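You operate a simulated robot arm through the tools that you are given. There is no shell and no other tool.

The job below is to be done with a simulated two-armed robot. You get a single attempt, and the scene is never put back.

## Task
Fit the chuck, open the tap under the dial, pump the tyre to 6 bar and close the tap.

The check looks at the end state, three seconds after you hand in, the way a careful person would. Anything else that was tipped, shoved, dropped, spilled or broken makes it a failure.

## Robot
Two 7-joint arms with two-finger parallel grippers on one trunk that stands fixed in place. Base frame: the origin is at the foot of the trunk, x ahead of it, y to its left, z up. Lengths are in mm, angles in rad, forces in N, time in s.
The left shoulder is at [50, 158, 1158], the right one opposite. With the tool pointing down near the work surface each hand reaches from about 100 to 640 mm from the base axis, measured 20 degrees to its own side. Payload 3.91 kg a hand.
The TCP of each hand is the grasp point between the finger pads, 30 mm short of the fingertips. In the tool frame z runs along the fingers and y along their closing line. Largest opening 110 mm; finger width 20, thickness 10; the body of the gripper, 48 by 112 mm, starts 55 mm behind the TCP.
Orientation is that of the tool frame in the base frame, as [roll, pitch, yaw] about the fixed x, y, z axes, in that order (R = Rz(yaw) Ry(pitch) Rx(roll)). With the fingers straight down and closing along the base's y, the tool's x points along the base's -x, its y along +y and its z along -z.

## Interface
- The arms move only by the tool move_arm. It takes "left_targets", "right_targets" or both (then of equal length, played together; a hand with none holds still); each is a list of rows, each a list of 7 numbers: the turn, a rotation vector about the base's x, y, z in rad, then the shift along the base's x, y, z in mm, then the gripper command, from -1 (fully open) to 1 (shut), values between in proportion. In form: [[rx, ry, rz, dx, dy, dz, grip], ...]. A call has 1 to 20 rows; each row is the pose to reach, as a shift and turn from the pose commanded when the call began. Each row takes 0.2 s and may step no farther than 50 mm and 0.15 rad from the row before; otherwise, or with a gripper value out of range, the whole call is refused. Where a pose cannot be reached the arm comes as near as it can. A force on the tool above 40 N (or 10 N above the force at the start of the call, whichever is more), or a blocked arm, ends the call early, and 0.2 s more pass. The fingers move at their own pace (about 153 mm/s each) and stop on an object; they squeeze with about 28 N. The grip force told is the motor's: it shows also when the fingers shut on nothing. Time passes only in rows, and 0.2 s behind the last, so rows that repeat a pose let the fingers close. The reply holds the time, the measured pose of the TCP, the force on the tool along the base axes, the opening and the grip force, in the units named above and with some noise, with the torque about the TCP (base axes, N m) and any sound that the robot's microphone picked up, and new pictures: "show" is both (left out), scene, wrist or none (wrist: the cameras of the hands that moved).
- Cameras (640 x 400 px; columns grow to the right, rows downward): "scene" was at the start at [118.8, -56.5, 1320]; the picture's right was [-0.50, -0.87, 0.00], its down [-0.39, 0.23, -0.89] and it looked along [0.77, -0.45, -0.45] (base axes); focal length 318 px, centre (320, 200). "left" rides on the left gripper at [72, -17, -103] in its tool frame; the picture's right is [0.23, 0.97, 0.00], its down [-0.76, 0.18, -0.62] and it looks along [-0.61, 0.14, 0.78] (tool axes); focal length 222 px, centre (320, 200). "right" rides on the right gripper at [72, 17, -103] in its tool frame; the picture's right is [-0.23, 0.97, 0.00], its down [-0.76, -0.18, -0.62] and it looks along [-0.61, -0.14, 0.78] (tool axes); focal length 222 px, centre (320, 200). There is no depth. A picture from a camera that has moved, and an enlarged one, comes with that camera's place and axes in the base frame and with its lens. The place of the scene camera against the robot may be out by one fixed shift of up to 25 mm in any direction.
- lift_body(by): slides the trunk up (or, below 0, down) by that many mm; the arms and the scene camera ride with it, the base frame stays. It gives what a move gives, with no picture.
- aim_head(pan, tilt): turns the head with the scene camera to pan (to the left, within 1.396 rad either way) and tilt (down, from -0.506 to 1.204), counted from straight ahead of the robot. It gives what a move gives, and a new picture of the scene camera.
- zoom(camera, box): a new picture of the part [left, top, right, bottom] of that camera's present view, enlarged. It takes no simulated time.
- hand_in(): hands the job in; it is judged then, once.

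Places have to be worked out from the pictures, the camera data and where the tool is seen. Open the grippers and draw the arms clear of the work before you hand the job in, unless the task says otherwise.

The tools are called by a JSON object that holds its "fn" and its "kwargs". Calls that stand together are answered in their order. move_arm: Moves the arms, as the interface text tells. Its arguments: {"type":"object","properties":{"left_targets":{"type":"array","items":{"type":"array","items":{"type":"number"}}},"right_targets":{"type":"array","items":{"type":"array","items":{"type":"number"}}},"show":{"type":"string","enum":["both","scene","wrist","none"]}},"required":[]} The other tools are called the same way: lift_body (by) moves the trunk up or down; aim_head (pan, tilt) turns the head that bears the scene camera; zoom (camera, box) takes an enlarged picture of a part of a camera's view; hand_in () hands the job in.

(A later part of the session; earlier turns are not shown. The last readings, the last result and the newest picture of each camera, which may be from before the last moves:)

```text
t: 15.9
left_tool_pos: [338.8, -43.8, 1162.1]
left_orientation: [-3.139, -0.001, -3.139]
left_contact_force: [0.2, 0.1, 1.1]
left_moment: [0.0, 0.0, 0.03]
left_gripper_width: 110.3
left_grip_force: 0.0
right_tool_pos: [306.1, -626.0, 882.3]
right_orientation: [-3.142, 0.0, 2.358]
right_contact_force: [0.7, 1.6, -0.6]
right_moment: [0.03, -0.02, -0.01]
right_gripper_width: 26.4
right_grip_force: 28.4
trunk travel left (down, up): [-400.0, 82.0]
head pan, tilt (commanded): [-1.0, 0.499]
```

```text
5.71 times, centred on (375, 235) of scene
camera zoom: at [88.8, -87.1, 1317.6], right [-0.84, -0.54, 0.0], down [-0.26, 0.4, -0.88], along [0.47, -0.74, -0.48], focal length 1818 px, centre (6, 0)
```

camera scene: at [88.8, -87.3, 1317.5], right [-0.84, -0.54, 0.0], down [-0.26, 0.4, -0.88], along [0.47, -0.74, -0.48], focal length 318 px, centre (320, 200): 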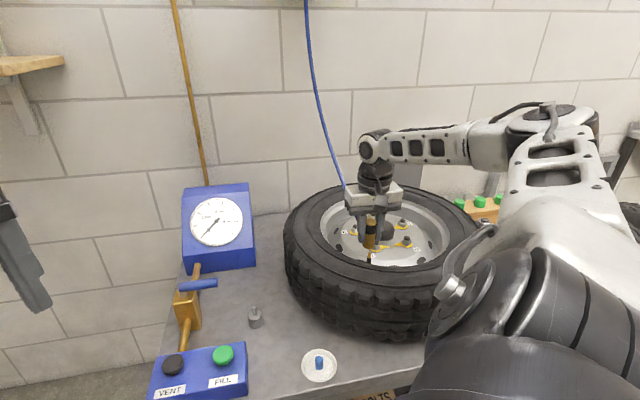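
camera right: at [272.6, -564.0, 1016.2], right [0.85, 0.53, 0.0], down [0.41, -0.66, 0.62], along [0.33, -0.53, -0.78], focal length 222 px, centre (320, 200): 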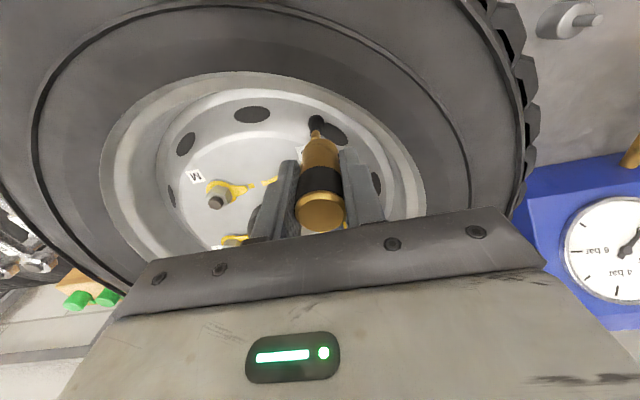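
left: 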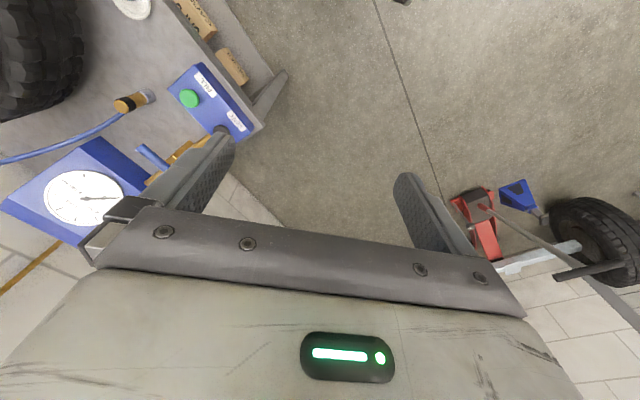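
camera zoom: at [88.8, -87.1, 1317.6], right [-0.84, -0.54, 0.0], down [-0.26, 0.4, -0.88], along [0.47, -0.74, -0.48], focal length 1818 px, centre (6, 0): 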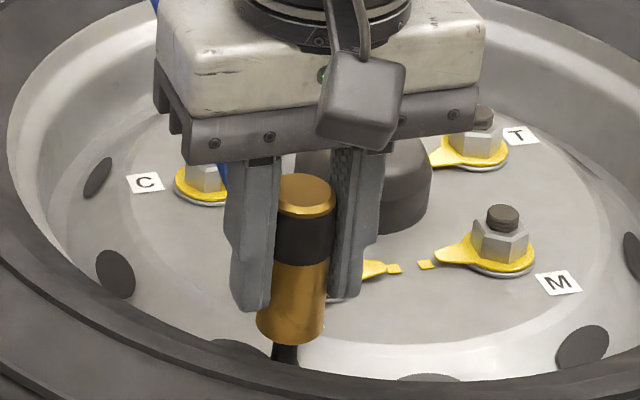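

No force yet and the chuck is sliding over the stem. Continuing down.

{"fn": "move_arm", "kwargs": {"right_targets": [[0, 0, 0, 0, 0, -3, 1], [0, 0, 0, 0, 0, -6, 1], [0, 0, 0, 0, 0, -9, 1], [0, 0, 0, 0, 0, -12, 1]], "show": "none"}}

{"fn": "zoom", "kwargs": {"camera": "scene", "box": [350, 200, 400, 270]}}

```text
t: 16.9
left_tool_pos: [336.9, -42.4, 1163.7]
left_orientation: [-3.138, 0.002, -3.139]
left_contact_force: [-0.3, 0.3, -0.4]
left_moment: [-0.01, 0.03, 0.01]
left_gripper_width: 109.8
left_grip_force: 0.1
right_tool_pos: [305.4, -626.5, 874.6]
right_orientation: [3.14, 0.006, 2.357]
right_contact_force: [-1.5, 1.8, 18.0]
right_moment: [0.19, 0.1, 0.01]
right_gripper_width: 26.5
right_grip_force: 28.0
trunk travel left (down, up): [-400.0, 82.0]
head pan, tilt (commanded): [-1.0, 0.499]
```

```text
5.71 times, centred on (375, 235) of scene
camera zoom: at [87.7, -85.2, 1318.2], right [-0.84, -0.54, 0.0], down [-0.26, 0.4, -0.88], along [0.47, -0.74, -0.48], focal length 1818 px, centre (6, 0)
```

zoom: 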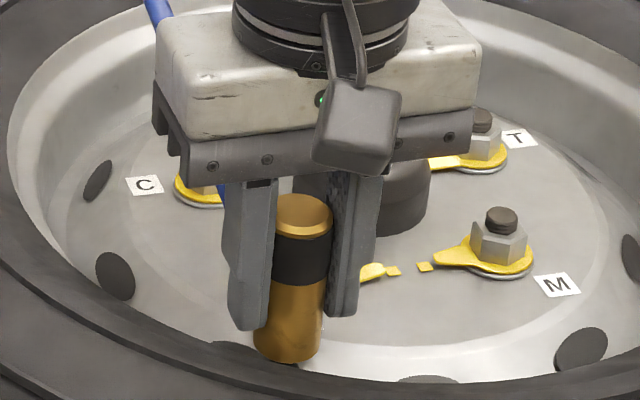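

Contact at 18 N with the chuck about 18 mm over the stem. I'll press a little more to seat it, watching for a sound or a force change.

{"fn": "move_arm", "kwargs": {"right_targets": [[0, 0, 0, 0, 0, -2, 1], [0, 0, 0, 0, 0, -4, 1], [0, 0, 0, 0, 0, -5, 1]], "show": "scene"}}

{"fn": "zoom", "kwargs": {"camera": "scene", "box": [350, 200, 400, 270]}}

```text
t: 17.7
left_tool_pos: [339.2, -43.1, 1163.5]
left_orientation: [-3.139, 0.001, -3.138]
left_contact_force: [0.2, 0.4, 0.0]
left_moment: [0.01, -0.02, -0.01]
left_gripper_width: 110.0
left_grip_force: 0.0
right_tool_pos: [304.8, -625.4, 868.1]
right_orientation: [-3.141, 0.008, 2.357]
right_contact_force: [3.8, -0.2, 21.7]
right_moment: [-0.01, -0.17, 0.03]
right_gripper_width: 26.6
right_grip_force: 27.8
trunk travel left (down, up): [-400.0, 82.0]
head pan, tilt (commanded): [-1.0, 0.499]
camera scene: at [88.0, -85.0, 1317.9], right [-0.84, -0.54, 0.0], down [-0.26, 0.4, -0.88], along [0.47, -0.74, -0.48], focal length 318 px, centre (320, 200)
```

scene: 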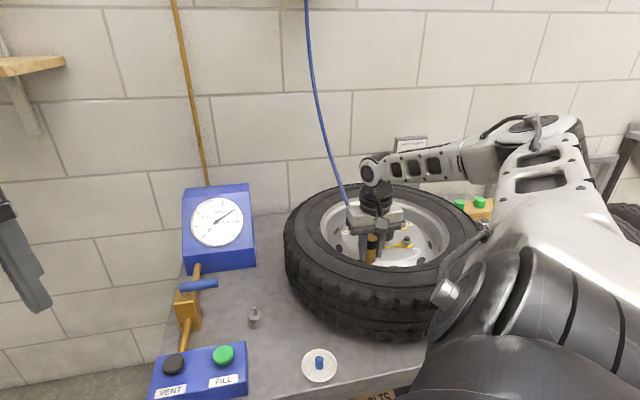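

```text
5.71 times, centred on (375, 235) of scene
camera zoom: at [88.0, -85.0, 1317.9], right [-0.84, -0.54, 0.0], down [-0.26, 0.4, -0.88], along [0.47, -0.74, -0.48], focal length 1818 px, centre (6, 0)
```

zoom: 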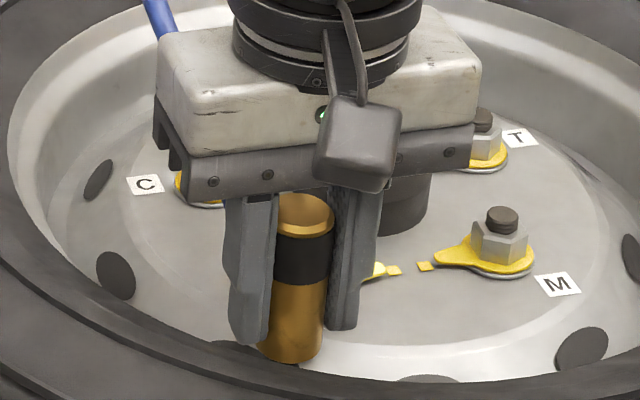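

The dial needle has jumped: the chuck is seated and the gauge now reads the tyre. The chuck stayed put while the fingers slid ~6 mm, so it's fully home. Zooming on the dial.

{"fn": "zoom", "kwargs": {"camera": "scene", "box": [180, 180, 260, 260]}}

{"fn": "zoom", "kwargs": {"camera": "right", "box": [240, 60, 400, 260]}}

```text
5.00 times, centred on (220, 220) of scene
camera zoom: at [88.0, -85.0, 1317.9], right [-0.84, -0.54, 0.0], down [-0.26, 0.4, -0.88], along [0.47, -0.74, -0.48], focal length 1591 px, centre (820, 100)
```

zoom: 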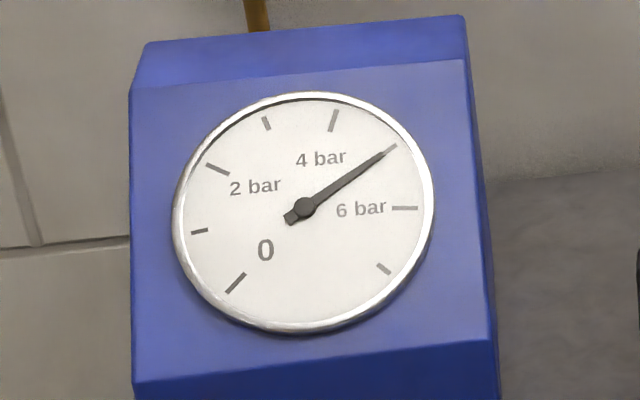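

```text
2.00 times, centred on (320, 160) of right
camera zoom: at [265.9, -562.9, 971.3], right [0.85, 0.53, 0.0], down [0.41, -0.66, 0.63], along [0.33, -0.53, -0.78], focal length 444 px, centre (320, 280)
```

zoom: 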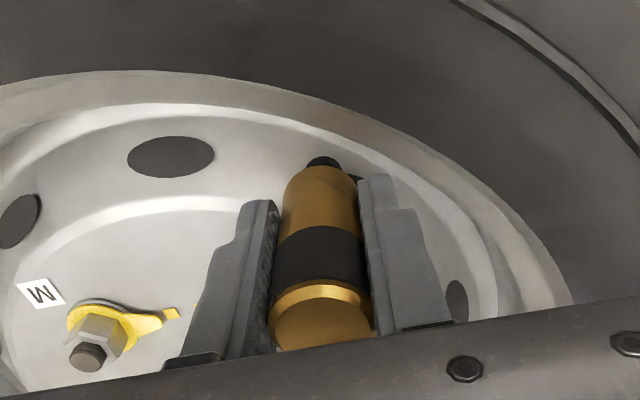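

The needle reads 5 bar with the chuck seated. I'll release the chuck by opening only part-way (to stay clear of the rim), then rise straight up.

{"fn": "move_arm", "kwargs": {"right_targets": [[0, 0, 0, 0, 0, 0, 0.3], [0, 0, 0, 0, 0, 2, 0.1], [0, 0, 0, 0, 0, 4, 0.0], [0, 0, 0, 0, 0, 10, 0.0]], "show": "both"}}

{"fn": "zoom", "kwargs": {"camera": "scene", "box": [350, 200, 400, 270]}}

```text
t: 18.7
left_tool_pos: [337.9, -44.7, 1162.5]
left_orientation: [-3.139, 0.001, -3.14]
left_contact_force: [0.2, 0.5, -0.6]
left_moment: [-0.01, -0.02, -0.04]
left_gripper_width: 109.8
left_grip_force: 0.1
right_tool_pos: [305.2, -627.5, 876.6]
right_orientation: [3.14, 0.001, 2.357]
right_contact_force: [-0.8, -0.2, -0.1]
right_moment: [-0.01, 0.0, 0.04]
right_gripper_width: 54.9
right_grip_force: 0.1
trunk travel left (down, up): [-400.0, 82.0]
head pan, tilt (commanded): [-1.0, 0.499]
camera scene: at [88.7, -87.2, 1317.6], right [-0.84, -0.54, 0.0], down [-0.26, 0.4, -0.88], along [0.47, -0.74, -0.48], focal length 318 px, centre (320, 200)
camera right: at [266.6, -563.7, 978.6], right [0.85, 0.53, 0.0], down [0.41, -0.66, 0.62], along [0.33, -0.53, -0.78], focal length 222 px, centre (320, 200)
```

scene: 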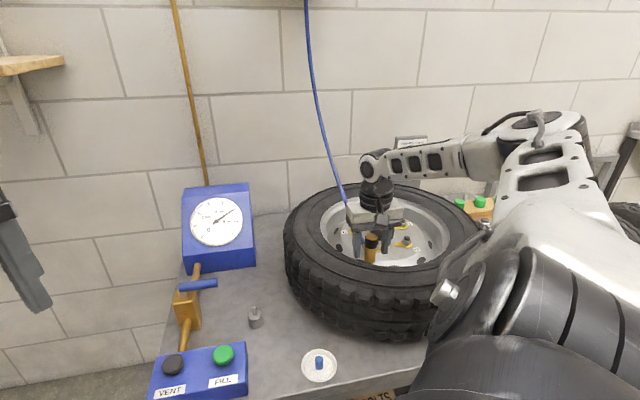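
right: 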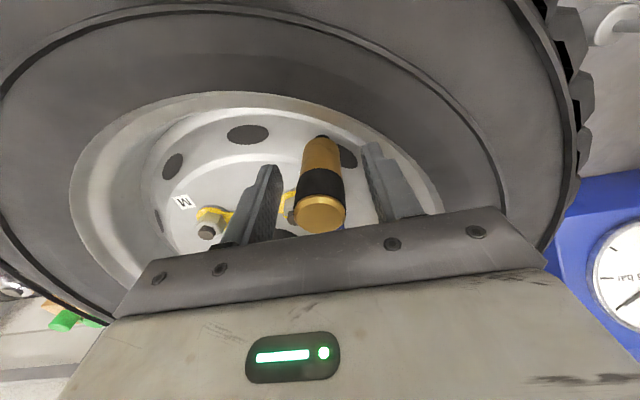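

```text
5.71 times, centred on (375, 235) of scene
camera zoom: at [88.7, -87.2, 1317.6], right [-0.84, -0.54, 0.0], down [-0.26, 0.4, -0.88], along [0.47, -0.74, -0.48], focal length 1818 px, centre (6, 0)
```

zoom: 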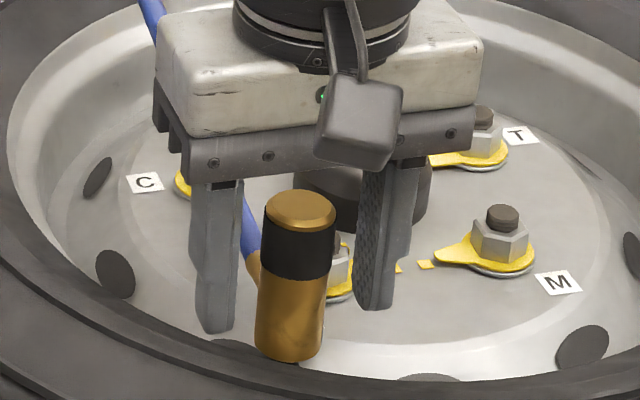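

The chuck stays on the valve with zero force on the hand. Lifting straight up and clear.

{"fn": "move_arm", "kwargs": {"right_targets": [[0, 0, 0, 0, 0, 30, 0.0], [0, 0, 0, 0, 0, 65, 0.0], [0, 0, 0, 0, 0, 105, 0.0], [0, 0, 0, 0, 0, 145, 0.0], [0, 0, 0, 0, 0, 175, 0.0]], "show": "both"}}

{"fn": "zoom", "kwargs": {"camera": "scene", "box": [320, 150, 440, 280]}}

{"fn": "zoom", "kwargs": {"camera": "scene", "box": [180, 180, 260, 260]}}

```text
t: 19.9
left_tool_pos: [339.7, -44.6, 1162.9]
left_orientation: [-3.141, 0.001, -3.14]
left_contact_force: [-0.2, -0.4, -0.5]
left_moment: [0.0, -0.02, 0.02]
left_gripper_width: 110.0
left_grip_force: 0.0
right_tool_pos: [304.6, -626.2, 1052.8]
right_orientation: [-3.142, 0.0, 2.356]
right_contact_force: [0.3, -1.2, -0.6]
right_moment: [0.02, 0.0, 0.0]
right_gripper_width: 55.1
right_grip_force: 0.1
trunk travel left (down, up): [-400.0, 82.0]
head pan, tilt (commanded): [-1.0, 0.499]
camera scene: at [88.7, -87.1, 1317.6], right [-0.84, -0.54, 0.0], down [-0.26, 0.4, -0.88], along [0.47, -0.74, -0.48], focal length 318 px, centre (320, 200)
camera right: at [265.3, -563.7, 1156.1], right [0.85, 0.53, 0.0], down [0.41, -0.66, 0.62], along [0.33, -0.53, -0.78], focal length 222 px, centre (320, 200)
```

scene: 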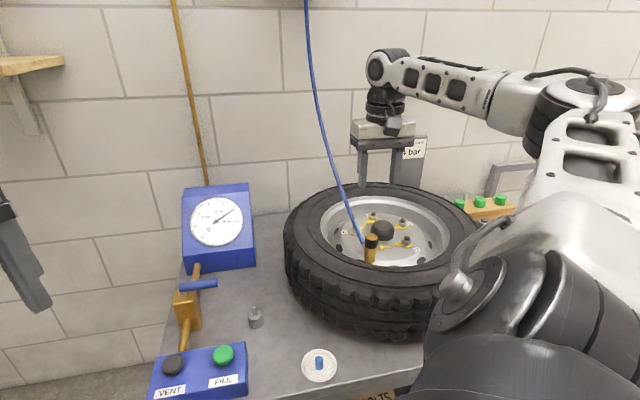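
right: 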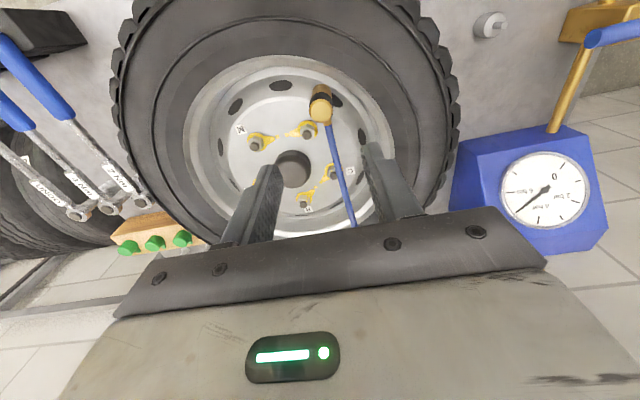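

```text
3.08 times, centred on (380, 215) of scene
camera zoom: at [88.7, -87.1, 1317.6], right [-0.84, -0.54, 0.0], down [-0.26, 0.4, -0.88], along [0.47, -0.74, -0.48], focal length 979 px, centre (135, 154)
```

zoom: 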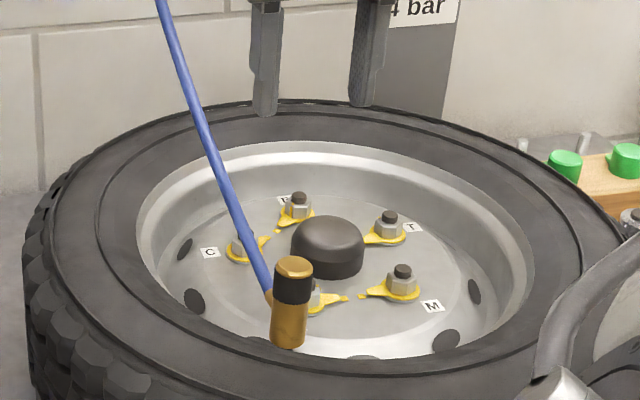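

```text
5.00 times, centred on (220, 220) of scene
camera zoom: at [88.7, -87.1, 1317.6], right [-0.84, -0.54, 0.0], down [-0.26, 0.4, -0.88], along [0.47, -0.74, -0.48], focal length 1591 px, centre (820, 100)
```

zoom: 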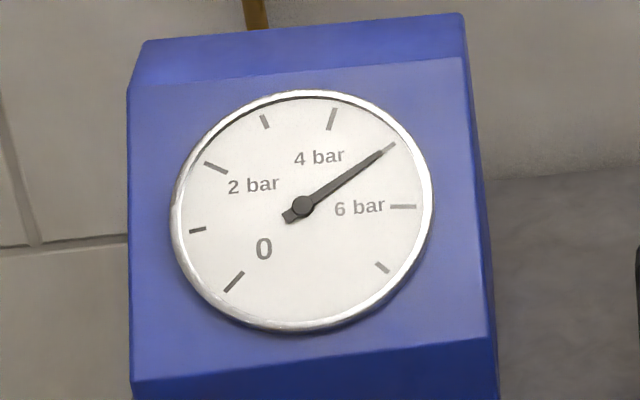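

The chuck stands firmly on the valve and the dial holds 5 bar. Next is the tap: I place its lever at z≈808 from about (569, -398) to (622, -342), pivoting near (614, -350), square to the pipe (closed). I'll shut the right fingers into a post, tilt it toward the wall for reach, and move above the near side of the lever while drawing the left hand away.

{"fn": "move_arm", "kwargs": {"right_targets": [[0, 0, 0, 31, 32, 0, 1], [0, 0, 0, 62, 65, 0, 1], [0, 0, 0, 93, 97, 0, 1], [-0.0707, -0.0707, 0, 124, 130, 0, 1], [-0.1414, -0.1414, 0, 156, 162, 0, 1], [-0.2121, -0.2121, 0, 187, 194, 0, 1], [-0.2828, -0.2828, 0, 218, 227, 0, 1], [-0.3535, -0.3535, 0, 249, 259, -10, 1], [-0.3535, -0.3535, 0, 249, 259, -50, 1], [-0.3535, -0.3535, 0, 249, 259, -90, 1]], "left_targets": [[0, 0, 0, -10, 45, 0, -1], [0, 0, 0, -20, 90, 0, -1], [0, 0, 0, -30, 135, 0, -1], [0, 0, 0, -40, 180, 0, -1], [0, 0, 0, -45, 215, 0, -1], [0, 0, 0, -45, 215, 0, -1], [0, 0, 0, -45, 215, 0, -1], [0, 0, 0, -45, 215, 0, -1], [0, 0, 0, -45, 215, 0, -1], [0, 0, 0, -45, 215, 0, -1]], "show": "both"}}

```text
t: 22.1
left_tool_pos: [293.0, 170.8, 1163.4]
left_orientation: [3.141, 0.0, -3.138]
left_contact_force: [0.4, -0.4, 0.1]
left_moment: [-0.03, 0.0, -0.02]
left_gripper_width: 110.0
left_grip_force: 0.0
right_tool_pos: [556.5, -366.1, 960.5]
right_orientation: [3.141, 0.502, 2.355]
right_contact_force: [-0.5, 0.1, -0.2]
right_moment: [-0.01, -0.01, -0.01]
right_gripper_width: 0.0
right_grip_force: 28.2
trunk travel left (down, up): [-400.0, 82.0]
head pan, tilt (commanded): [-1.0, 0.499]
camera scene: at [88.9, -87.3, 1317.6], right [-0.84, -0.54, 0.0], down [-0.26, 0.4, -0.88], along [0.47, -0.74, -0.48], focal length 318 px, centre (320, 200)
camera right: at [488.4, -273.5, 1015.8], right [0.83, 0.55, 0.11], down [0.13, -0.39, 0.91], along [0.54, -0.74, -0.39], focal length 222 px, centre (320, 200)
camera left: at [221.9, 155.1, 1267.7], right [-0.23, 0.97, 0.0], down [0.76, 0.18, 0.62], along [0.61, 0.14, -0.78], focal length 222 px, centre (320, 200)
```

scene: 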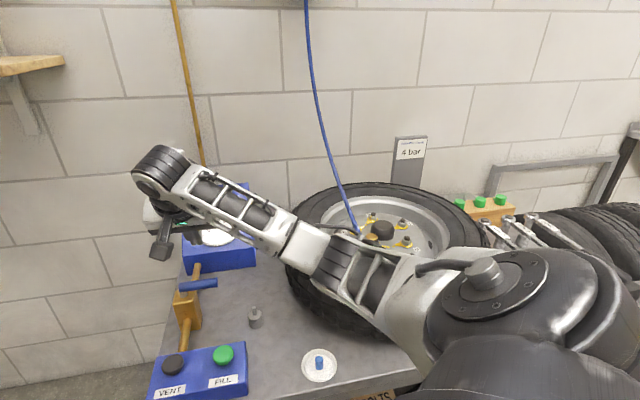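
right: 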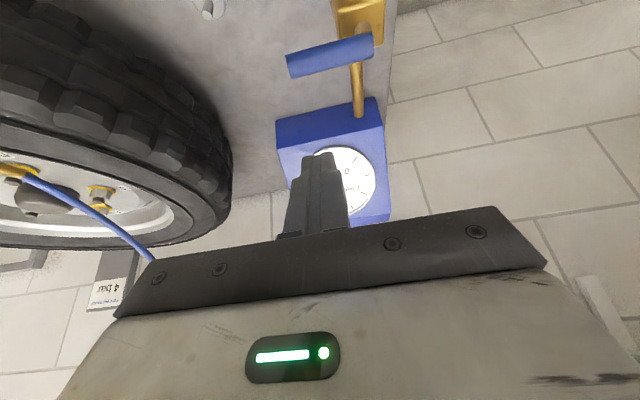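
left: 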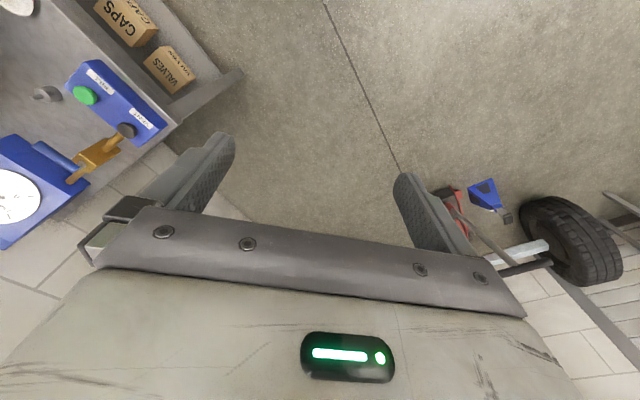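

The lever is in view and projects to (565, -401)–(620, -346), consistent with my estimate. Zooming on it before lowering.

{"fn": "zoom", "kwargs": {"camera": "right", "box": [250, 0, 420, 130]}}

{"fn": "zoom", "kwargs": {"camera": "left", "box": [0, 40, 200, 220]}}

```text
3.08 times, centred on (335, 65) of right
camera zoom: at [488.4, -273.5, 1015.8], right [0.83, 0.55, 0.11], down [0.13, -0.39, 0.91], along [0.54, -0.74, -0.39], focal length 684 px, centre (274, 615)
```

zoom: 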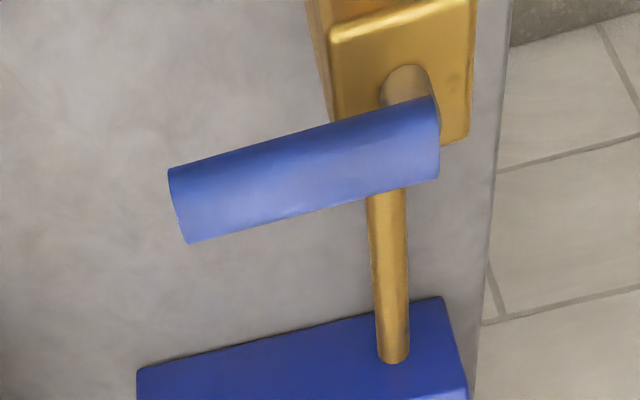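

```text
2.22 times, centred on (100, 130) of left
camera zoom: at [221.9, 155.1, 1267.7], right [-0.23, 0.97, 0.0], down [0.76, 0.18, 0.62], along [0.61, 0.14, -0.78], focal length 494 px, centre (809, 356)
```

zoom: 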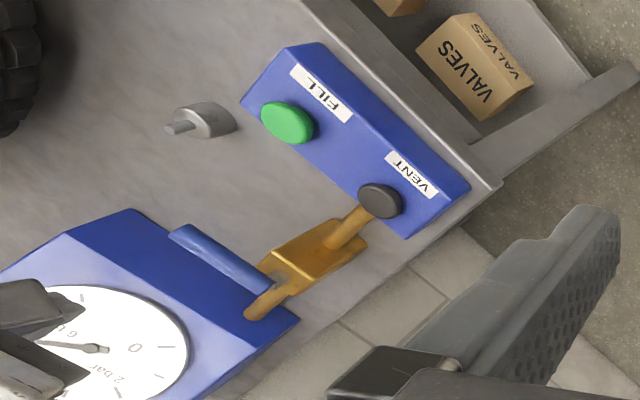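

I now put the lever at z≈812 with radius ~12, running from (565, -398) to (619, -342) with the pivot near (612, -349). I'll lower the closed fingers behind it (robot side), staying clear, then edge forward to just short of contact.

{"fn": "move_arm", "kwargs": {"right_targets": [[0, 0, 0, -20.5, 14, -30, 1], [0, 0, 0, -20.5, 14, -75, 1], [0, 0, 0, -20.5, 14, -115, 1], [0, 0, 0, -20.5, 14, -152, 1], [0, 0, 0, -14, 7.5, -156, 1], [0, 0, 0, -14, 7.5, -156, 1]], "show": "both"}}

{"fn": "zoom", "kwargs": {"camera": "right", "box": [220, 60, 460, 240]}}

{"fn": "zoom", "kwargs": {"camera": "scene", "box": [120, 200, 280, 350]}}

```text
t: 23.5
left_tool_pos: [292.9, 172.0, 1163.1]
left_orientation: [-3.141, -0.001, -3.14]
left_contact_force: [0.0, 0.7, -0.5]
left_moment: [-0.02, 0.02, 0.02]
left_gripper_width: 109.8
left_grip_force: 0.1
right_tool_pos: [542.6, -358.6, 804.0]
right_orientation: [3.141, 0.5, 2.358]
right_contact_force: [0.2, 0.1, 0.5]
right_moment: [-0.01, -0.01, 0.02]
right_gripper_width: 0.0
right_grip_force: 28.1
trunk travel left (down, up): [-400.0, 82.0]
head pan, tilt (commanded): [-1.0, 0.499]
camera scene: at [88.7, -87.2, 1317.6], right [-0.84, -0.54, 0.0], down [-0.26, 0.4, -0.88], along [0.47, -0.74, -0.48], focal length 318 px, centre (320, 200)
camera right: at [474.7, -266.7, 858.1], right [0.83, 0.55, 0.11], down [0.14, -0.39, 0.91], along [0.54, -0.74, -0.4], focal length 222 px, centre (320, 200)
```

scene: 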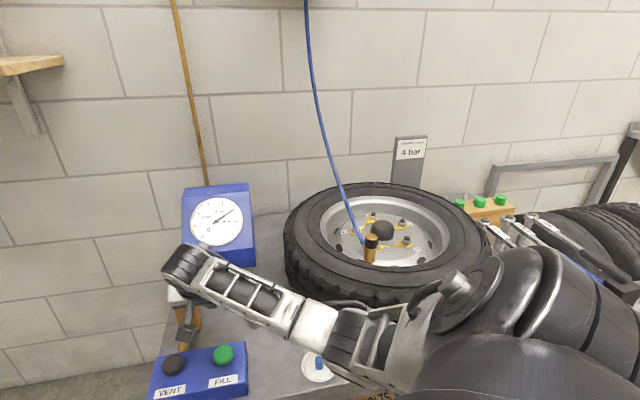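
right: 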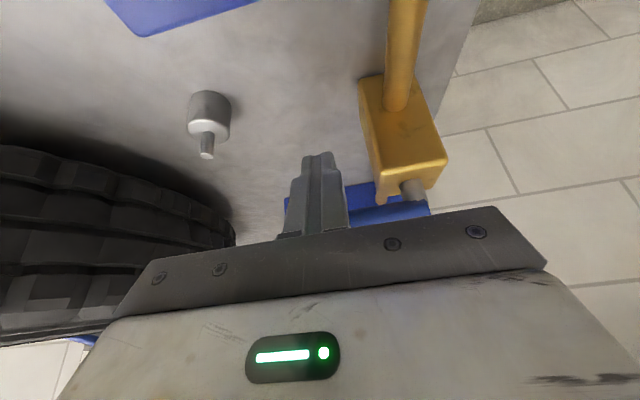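

```text
2.22 times, centred on (340, 150) of right
camera zoom: at [474.7, -266.7, 858.1], right [0.83, 0.55, 0.11], down [0.14, -0.39, 0.91], along [0.54, -0.74, -0.4], focal length 494 px, centre (276, 311)
```

zoom: 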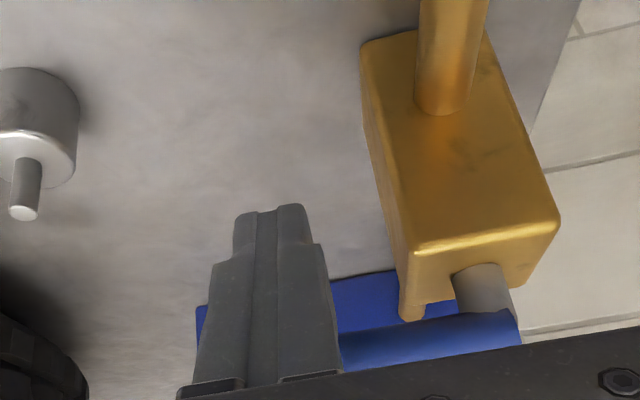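

```text
2.67 times, centred on (200, 275) of scene
camera zoom: at [88.7, -87.2, 1317.6], right [-0.84, -0.54, 0.0], down [-0.26, 0.4, -0.88], along [0.47, -0.74, -0.48], focal length 849 px, centre (640, 0)
```

zoom: 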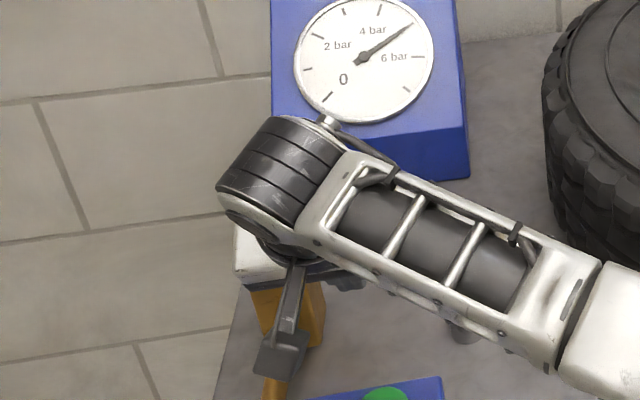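

The fingers are about 20 mm short of the lever. Pushing forward in small steps to test the opening direction (away from the robot).

{"fn": "move_arm", "kwargs": {"right_targets": [[0, 0, 0, 6, -6, 0, 1], [0, 0, 0, 12, -12, 0, 1], [0, 0, 0, 16, -16, 0, 1], [0, 0, 0, 19, -19, 0, 1], [0, 0, 0, 22, -22, 0, 1]], "show": "wrist"}}

{"fn": "zoom", "kwargs": {"camera": "right", "box": [220, 60, 460, 240]}}

```text
t: 24.9
left_tool_pos: [293.1, 171.3, 1162.9]
left_orientation: [-3.141, -0.001, -3.14]
left_contact_force: [0.2, -1.2, -0.8]
left_moment: [0.02, 0.02, -0.04]
left_gripper_width: 109.8
left_grip_force: 0.0
right_tool_pos: [559.3, -376.3, 798.3]
right_orientation: [-3.136, 0.482, 2.366]
right_contact_force: [-2.8, 4.6, -3.3]
right_moment: [-0.03, -0.05, -0.08]
right_gripper_width: 0.1
right_grip_force: 28.7
trunk travel left (down, up): [-400.0, 82.0]
head pan, tilt (commanded): [-1.0, 0.499]
stopped in row 5 (right hand): the force on the tool passed its limit at 42 N (the readings are from after the stop); the commanded pose is now the measured one
camera right: at [492.7, -285.8, 856.5], right [0.83, 0.55, 0.1], down [0.15, -0.4, 0.91], along [0.54, -0.73, -0.41], focal length 222 px, centre (320, 200)
```

right: 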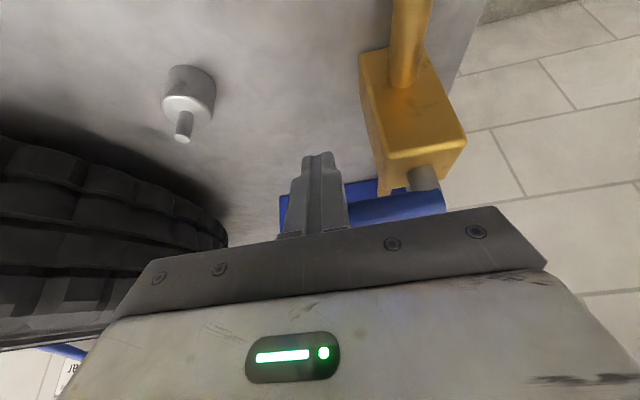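

```text
2.22 times, centred on (340, 150) of right
camera zoom: at [492.7, -285.8, 856.5], right [0.83, 0.55, 0.1], down [0.15, -0.4, 0.91], along [0.54, -0.73, -0.41], focal length 494 px, centre (276, 311)
```

zoom: 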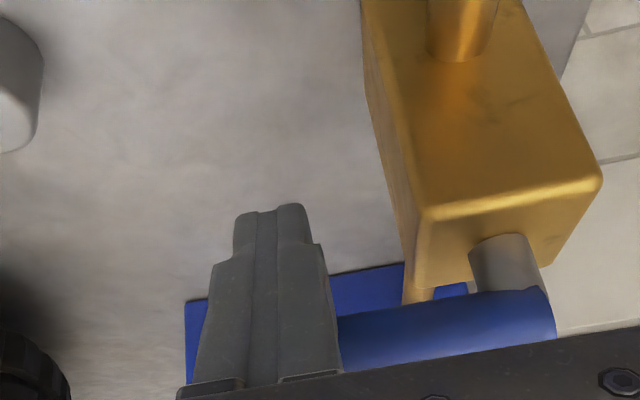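

The lever resists at 42 N right at contact, so it doesn't turn away from the robot. I'll back off, lift over the lever and come down on its far side to swing it toward the robot instead.

{"fn": "move_arm", "kwargs": {"right_targets": [[0, 0, 0, -8, 8, 0, 1], [0, 0, 0, -8, 8, 40, 1], [0, 0, 0, -8, 8, 80, 1], [0, 0, 0, 0, -3, 108, 1], [0, 0, 0, 33, -30, 108, 1], [0, 0, 0, 34, -31, 75, 1], [0, 0, 0, 34, -31, 45, 1], [0, 0, 0, 34, -31, 34, 1], [0, 0, 0, 34, -31, 34, 1]], "show": "wrist"}}

{"fn": "zoom", "kwargs": {"camera": "right", "box": [220, 60, 460, 240]}}

```text
t: 26.9
left_tool_pos: [292.9, 171.0, 1163.7]
left_orientation: [-3.14, 0.0, -3.139]
left_contact_force: [-0.3, 0.5, -0.3]
left_moment: [0.02, -0.02, -0.03]
left_gripper_width: 110.1
left_grip_force: 0.1
right_tool_pos: [595.5, -408.5, 833.6]
right_orientation: [-3.136, 0.486, 2.362]
right_contact_force: [-0.7, 0.0, -0.4]
right_moment: [0.03, 0.02, 0.0]
right_gripper_width: 0.0
right_grip_force: 27.6
trunk travel left (down, up): [-400.0, 82.0]
head pan, tilt (commanded): [-1.0, 0.499]
camera right: at [527.2, -316.7, 891.1], right [0.83, 0.55, 0.1], down [0.15, -0.39, 0.91], along [0.54, -0.74, -0.41], focal length 222 px, centre (320, 200)
```

right: 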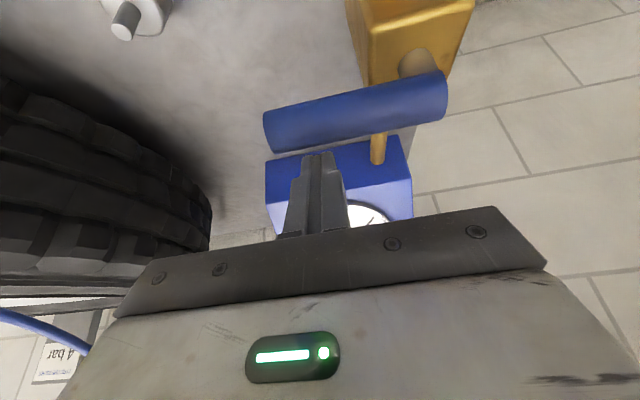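

```text
2.22 times, centred on (340, 150) of right
camera zoom: at [527.2, -316.7, 891.1], right [0.83, 0.55, 0.1], down [0.15, -0.39, 0.91], along [0.54, -0.74, -0.41], focal length 494 px, centre (276, 311)
```

zoom: 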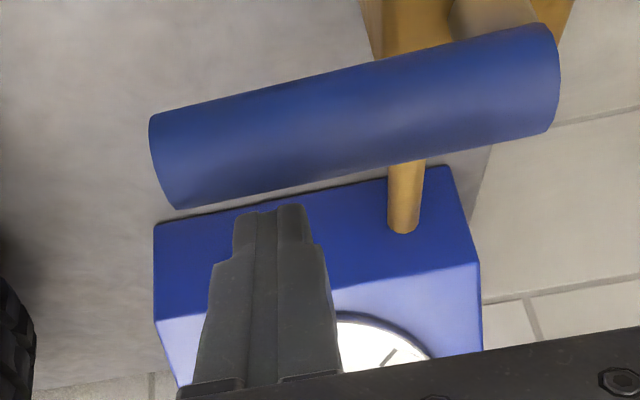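

Clear on the far side with no contact. Now pulling the lever toward the robot along an arc about the pivot, first ~30°.

{"fn": "move_arm", "kwargs": {"right_targets": [[0, 0, 0, -4, 5, -1, 1], [0, 0, 0, -8, 11, -2, 1], [0, 0, 0, -15, 15, -2, 1], [0, 0, 0, -21.5, 18.2, -2, 1], [0, 0, 0, -27, 23.5, -2, 1], [0, 0, 0, -32.8, 28.7, -2, 1]], "show": "wrist"}}

{"fn": "zoom", "kwargs": {"camera": "right", "box": [220, 40, 460, 240]}}

```text
t: 28.3
left_tool_pos: [293.4, 171.7, 1163.8]
left_orientation: [-3.141, -0.001, -3.141]
left_contact_force: [0.2, 0.0, 0.4]
left_moment: [0.02, 0.01, 0.02]
left_gripper_width: 109.9
left_grip_force: 0.0
right_tool_pos: [561.2, -380.7, 831.5]
right_orientation: [-3.136, 0.486, 2.364]
right_contact_force: [0.4, -1.1, 0.8]
right_moment: [0.02, 0.01, 0.01]
right_gripper_width: 0.0
right_grip_force: 27.7
trunk travel left (down, up): [-400.0, 82.0]
head pan, tilt (commanded): [-1.0, 0.499]
camera right: at [493.3, -289.5, 889.8], right [0.83, 0.55, 0.1], down [0.15, -0.39, 0.91], along [0.54, -0.74, -0.41], focal length 222 px, centre (320, 200)
```

right: 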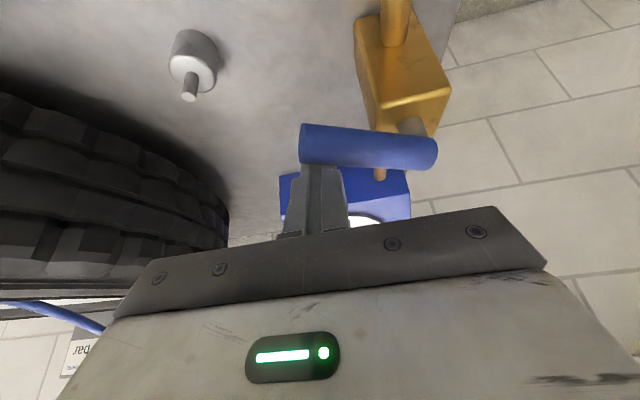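

```text
2.00 times, centred on (340, 140) of right
camera zoom: at [493.3, -289.5, 889.8], right [0.83, 0.55, 0.1], down [0.15, -0.39, 0.91], along [0.54, -0.74, -0.41], focal length 444 px, centre (280, 320)
```

zoom: 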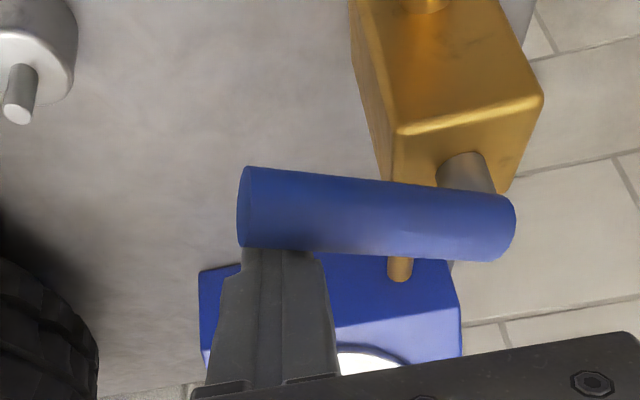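

The lever is turning toward the robot with almost no force. Continuing the arc to ~75°.

{"fn": "move_arm", "kwargs": {"right_targets": [[0, 0, 0, -2.5, 8, 0, 1], [0, 0, 0, -5, 16.5, 0, 1], [0, 0, 0, -7.5, 24, 0, 1], [0, 0, 0, -9.5, 31, 0, 1], [0, 0, 0, -10.3, 38.5, 0, 1], [0, 0, 0, -10.2, 46, 0, 1]], "show": "wrist"}}

{"fn": "zoom", "kwargs": {"camera": "right", "box": [220, 40, 460, 240]}}

```text
t: 29.7
left_tool_pos: [292.9, 171.1, 1164.1]
left_orientation: [-3.14, 0.0, -3.14]
left_contact_force: [-0.1, -0.1, -0.8]
left_moment: [0.01, 0.0, 0.02]
left_gripper_width: 110.6
left_grip_force: 0.0
right_tool_pos: [549.8, -333.1, 831.1]
right_orientation: [-3.138, 0.484, 2.362]
right_contact_force: [0.9, -0.9, 0.2]
right_moment: [0.0, 0.0, -0.01]
right_gripper_width: 0.0
right_grip_force: 27.7
trunk travel left (down, up): [-400.0, 82.0]
head pan, tilt (commanded): [-1.0, 0.499]
camera right: at [483.4, -242.1, 889.3], right [0.83, 0.55, 0.1], down [0.15, -0.39, 0.91], along [0.54, -0.74, -0.41], focal length 222 px, centre (320, 200)
```

right: 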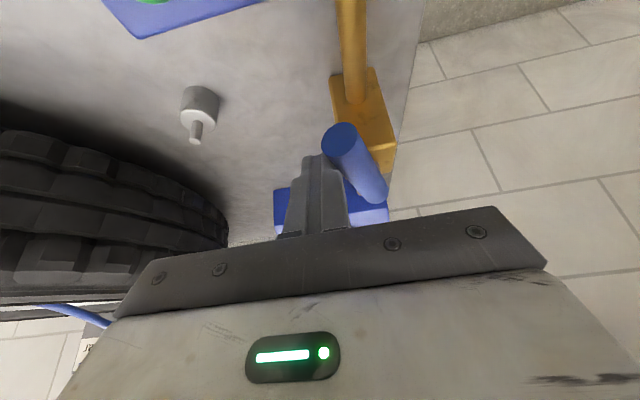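

```text
2.00 times, centred on (340, 140) of right
camera zoom: at [483.4, -242.1, 889.3], right [0.83, 0.55, 0.1], down [0.15, -0.39, 0.91], along [0.54, -0.74, -0.41], focal length 444 px, centre (280, 320)
```

zoom: 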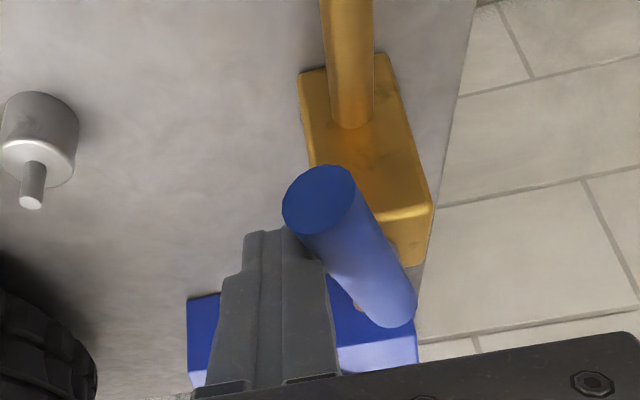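

About 65–70° turned. Continuing to push toward bench-left until it lines up with the pipe.

{"fn": "move_arm", "kwargs": {"right_targets": [[0, 0, 0, 2.8, 2.8, 0, 1], [0, 0, 0, 5.2, 5.8, 0, 1], [0, 0, 0, 7.2, 8.0, 0, 1], [0, 0, 0, 8.5, 9.5, 0, 1], [0, 0, 0, 9.5, 10.5, 0, 1]], "show": "wrist"}}

{"fn": "zoom", "kwargs": {"camera": "right", "box": [220, 40, 460, 240]}}

```text
t: 30.9
left_tool_pos: [293.1, 170.0, 1163.5]
left_orientation: [-3.139, 0.0, -3.14]
left_contact_force: [1.1, 0.0, 0.0]
left_moment: [-0.01, 0.0, -0.02]
left_gripper_width: 110.0
left_grip_force: 0.0
right_tool_pos: [559.8, -323.1, 833.1]
right_orientation: [-3.136, 0.486, 2.364]
right_contact_force: [-1.4, -0.3, 0.1]
right_moment: [-0.06, 0.08, 0.01]
right_gripper_width: 0.0
right_grip_force: 28.0
trunk travel left (down, up): [-400.0, 82.0]
head pan, tilt (commanded): [-1.0, 0.499]
camera right: at [492.7, -232.9, 890.2], right [0.83, 0.55, 0.1], down [0.15, -0.39, 0.91], along [0.54, -0.74, -0.41], focal length 222 px, centre (320, 200)
```

right: 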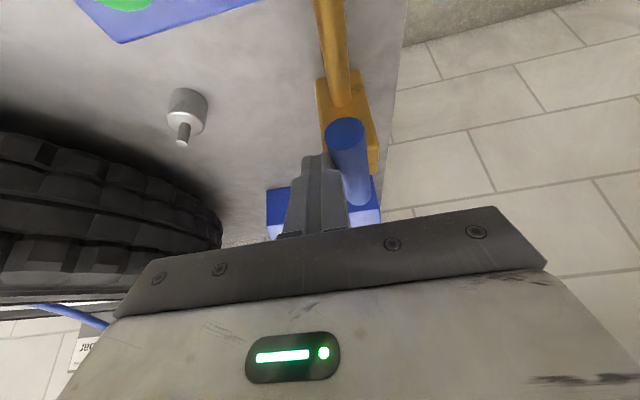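

```text
2.00 times, centred on (340, 140) of right
camera zoom: at [492.7, -232.9, 890.2], right [0.83, 0.55, 0.1], down [0.15, -0.39, 0.91], along [0.54, -0.74, -0.41], focal length 444 px, centre (280, 320)
```

zoom: 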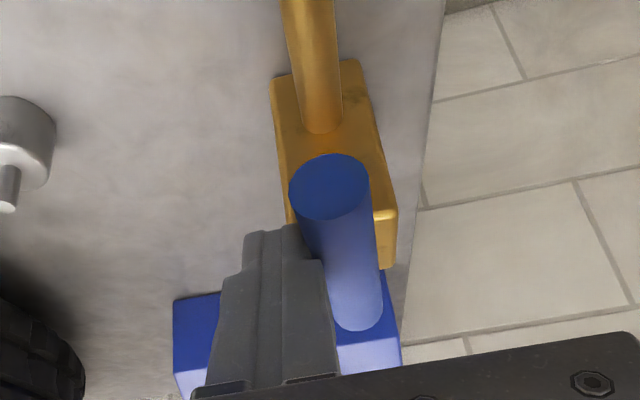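

Nearly aligned, maybe 3–5° left and still no stop felt. Nudging further in small steps until the stop is felt.

{"fn": "move_arm", "kwargs": {"right_targets": [[0, 0, 0, 1.2, 1.4, 0, 1], [0, 0, 0, 2.4, 2.8, 0, 1], [0, 0, 0, 3.6, 4.2, 0, 1], [0, 0, 0, 4.4, 5.2, 0, 1]], "show": "wrist"}}

{"fn": "zoom", "kwargs": {"camera": "right", "box": [220, 40, 460, 240]}}

```text
t: 31.9
left_tool_pos: [292.6, 170.1, 1163.8]
left_orientation: [-3.141, 0.001, -3.139]
left_contact_force: [0.3, -0.2, 0.7]
left_moment: [-0.02, 0.01, 0.01]
left_gripper_width: 109.9
left_grip_force: 0.1
right_tool_pos: [561.3, -320.4, 832.3]
right_orientation: [-3.132, 0.483, 2.361]
right_contact_force: [-18.6, -11.2, -0.3]
right_moment: [-0.2, 0.37, -0.22]
right_gripper_width: 0.0
right_grip_force: 28.1
trunk travel left (down, up): [-400.0, 82.0]
head pan, tilt (commanded): [-1.0, 0.499]
camera right: at [495.8, -229.3, 890.4], right [0.83, 0.55, 0.1], down [0.15, -0.39, 0.91], along [0.53, -0.74, -0.41], focal length 222 px, centre (320, 200)
```

right: 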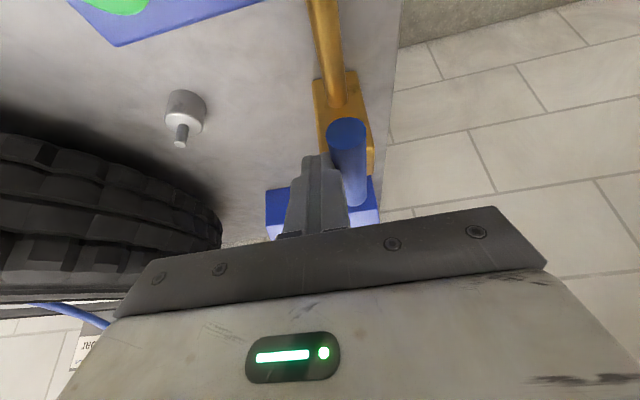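

```text
2.00 times, centred on (340, 140) of right
camera zoom: at [495.8, -229.3, 890.4], right [0.83, 0.55, 0.1], down [0.15, -0.39, 0.91], along [0.53, -0.74, -0.41], focal length 444 px, centre (280, 320)
```

zoom: 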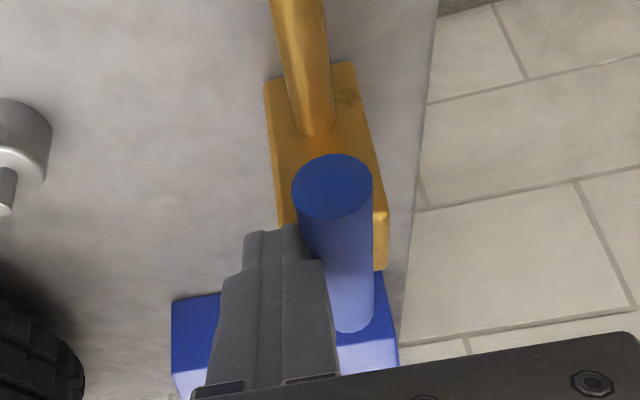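

The stop is felt (22 N) and the lever is parallel with the pipe: tap open. Backing off sideways and rising clear, then checking the dial and tap from the scene camera.

{"fn": "move_arm", "kwargs": {"right_targets": [[0, 0, 0, -6, -6, 0, 1], [0, 0, 0, -12, -12, 5, 1], [0, 0, 0, -16, -12, 45, 1], [0, 0, 0, -35, 10, 85, 1], [0, 0, 0, -60, 30, 115, 1]], "show": "both"}}

{"fn": "zoom", "kwargs": {"camera": "scene", "box": [140, 180, 280, 400]}}

{"fn": "zoom", "kwargs": {"camera": "scene", "box": [180, 180, 260, 260]}}

```text
t: 33.1
left_tool_pos: [293.8, 171.1, 1163.6]
left_orientation: [-3.14, 0.0, -3.139]
left_contact_force: [-0.1, 0.4, -0.3]
left_moment: [0.0, -0.03, -0.01]
left_gripper_width: 110.0
left_grip_force: 0.2
right_tool_pos: [506.0, -285.2, 946.7]
right_orientation: [-3.136, 0.485, 2.363]
right_contact_force: [0.3, 0.2, 0.3]
right_moment: [0.01, 0.01, -0.01]
right_gripper_width: 0.2
right_grip_force: 28.4
trunk travel left (down, up): [-400.0, 82.0]
head pan, tilt (commanded): [-1.0, 0.499]
camera scene: at [88.5, -87.0, 1317.6], right [-0.84, -0.54, 0.0], down [-0.26, 0.4, -0.88], along [0.47, -0.74, -0.48], focal length 318 px, centre (320, 200)
camera right: at [438.7, -194.0, 1004.8], right [0.83, 0.55, 0.1], down [0.15, -0.39, 0.91], along [0.54, -0.74, -0.41], focal length 222 px, centre (320, 200)
```

scene: 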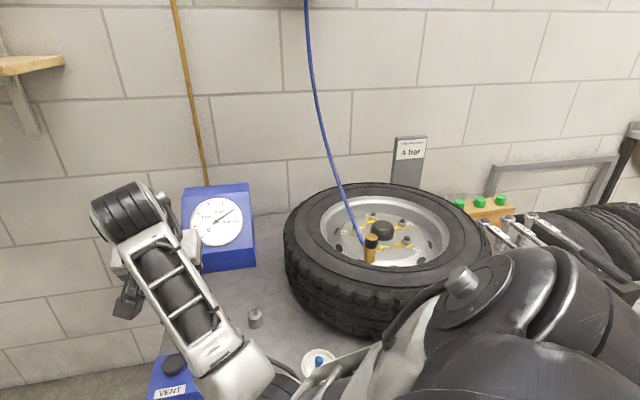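
right: 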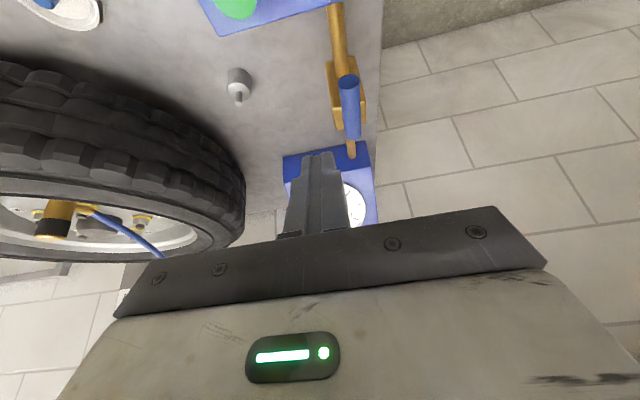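

```text
1.82 times, centred on (210, 290) of scene
camera zoom: at [88.5, -87.0, 1317.6], right [-0.84, -0.54, 0.0], down [-0.26, 0.4, -0.88], along [0.47, -0.74, -0.48], focal length 579 px, centre (520, 36)
```

zoom: 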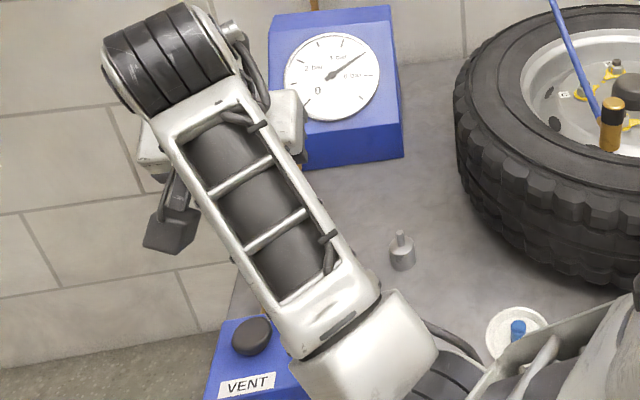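

```text
5.00 times, centred on (220, 220) of scene
camera zoom: at [88.5, -87.0, 1317.6], right [-0.84, -0.54, 0.0], down [-0.26, 0.4, -0.88], along [0.47, -0.74, -0.48], focal length 1591 px, centre (820, 100)
```

zoom: 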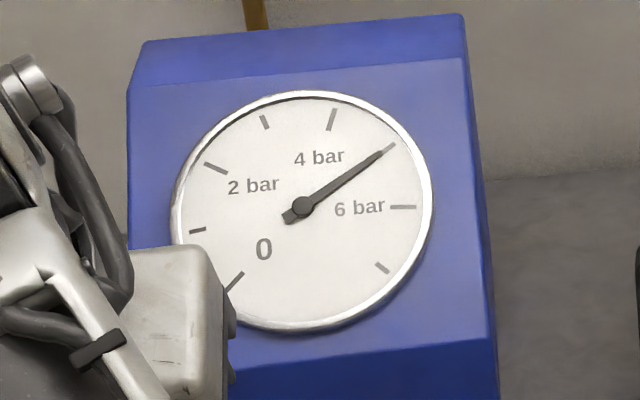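

The tap is open and the gauge still reads 5 bar. FILL is at about (452.7, -304.7), top near z≈765; I'll move the closed, tilted fingertips above it, which keeps the dial visible to the scene camera.

{"fn": "move_arm", "kwargs": {"right_targets": [[0, 0, 0, -30, -8, 0, 1], [0, 0, 0, -57.3, -15.5, -25, 1], [0, 0, 0, -57.3, -15.5, -65, 1], [0, 0, 0, -57.3, -15.5, -100, 1], [0, 0, 0, -57.3, -15.5, -115, 1]], "show": "both"}}

{"fn": "zoom", "kwargs": {"camera": "right", "box": [220, 20, 460, 240]}}

```text
t: 34.3
left_tool_pos: [293.6, 171.3, 1164.2]
left_orientation: [-3.139, 0.001, -3.14]
left_contact_force: [0.5, -0.5, 0.9]
left_moment: [-0.04, 0.0, 0.02]
left_gripper_width: 110.1
left_grip_force: 0.0
right_tool_pos: [456.4, -311.6, 843.9]
right_orientation: [-3.141, 0.517, 2.35]
right_contact_force: [-0.3, 0.0, 0.1]
right_moment: [0.0, 0.0, -0.01]
right_gripper_width: 0.0
right_grip_force: 27.9
trunk travel left (down, up): [-400.0, 82.0]
head pan, tilt (commanded): [-1.0, 0.499]
camera scene: at [88.7, -87.2, 1317.6], right [-0.84, -0.54, 0.0], down [-0.26, 0.4, -0.88], along [0.47, -0.74, -0.48], focal length 318 px, centre (320, 200)
camera right: at [388.4, -218.8, 897.1], right [0.83, 0.55, 0.11], down [0.12, -0.38, 0.92], along [0.54, -0.75, -0.38], focal length 222 px, centre (320, 200)
```

scene: 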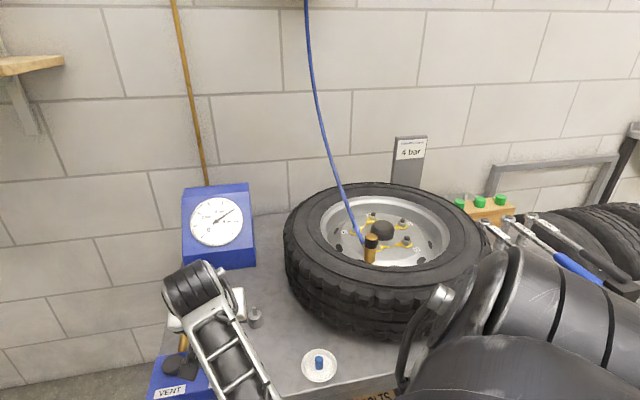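
right: 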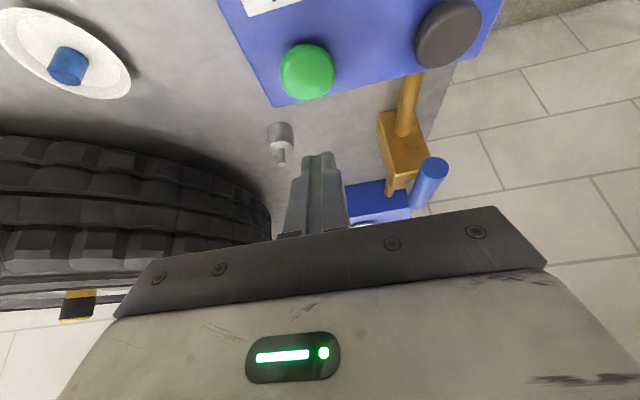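

```text
1.82 times, centred on (340, 130) of right
camera zoom: at [388.4, -218.8, 897.1], right [0.83, 0.55, 0.11], down [0.12, -0.38, 0.92], along [0.54, -0.75, -0.38], focal length 404 px, centre (284, 327)
```

zoom: 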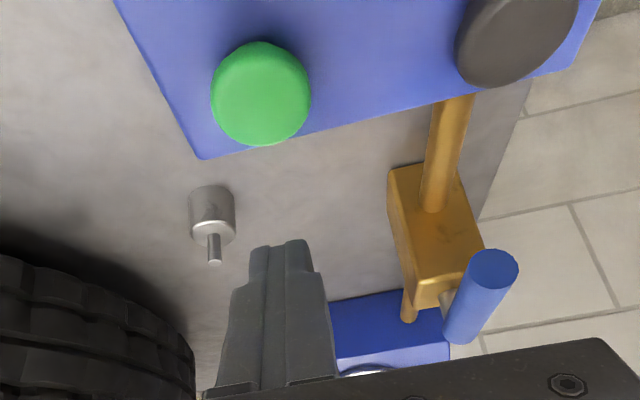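

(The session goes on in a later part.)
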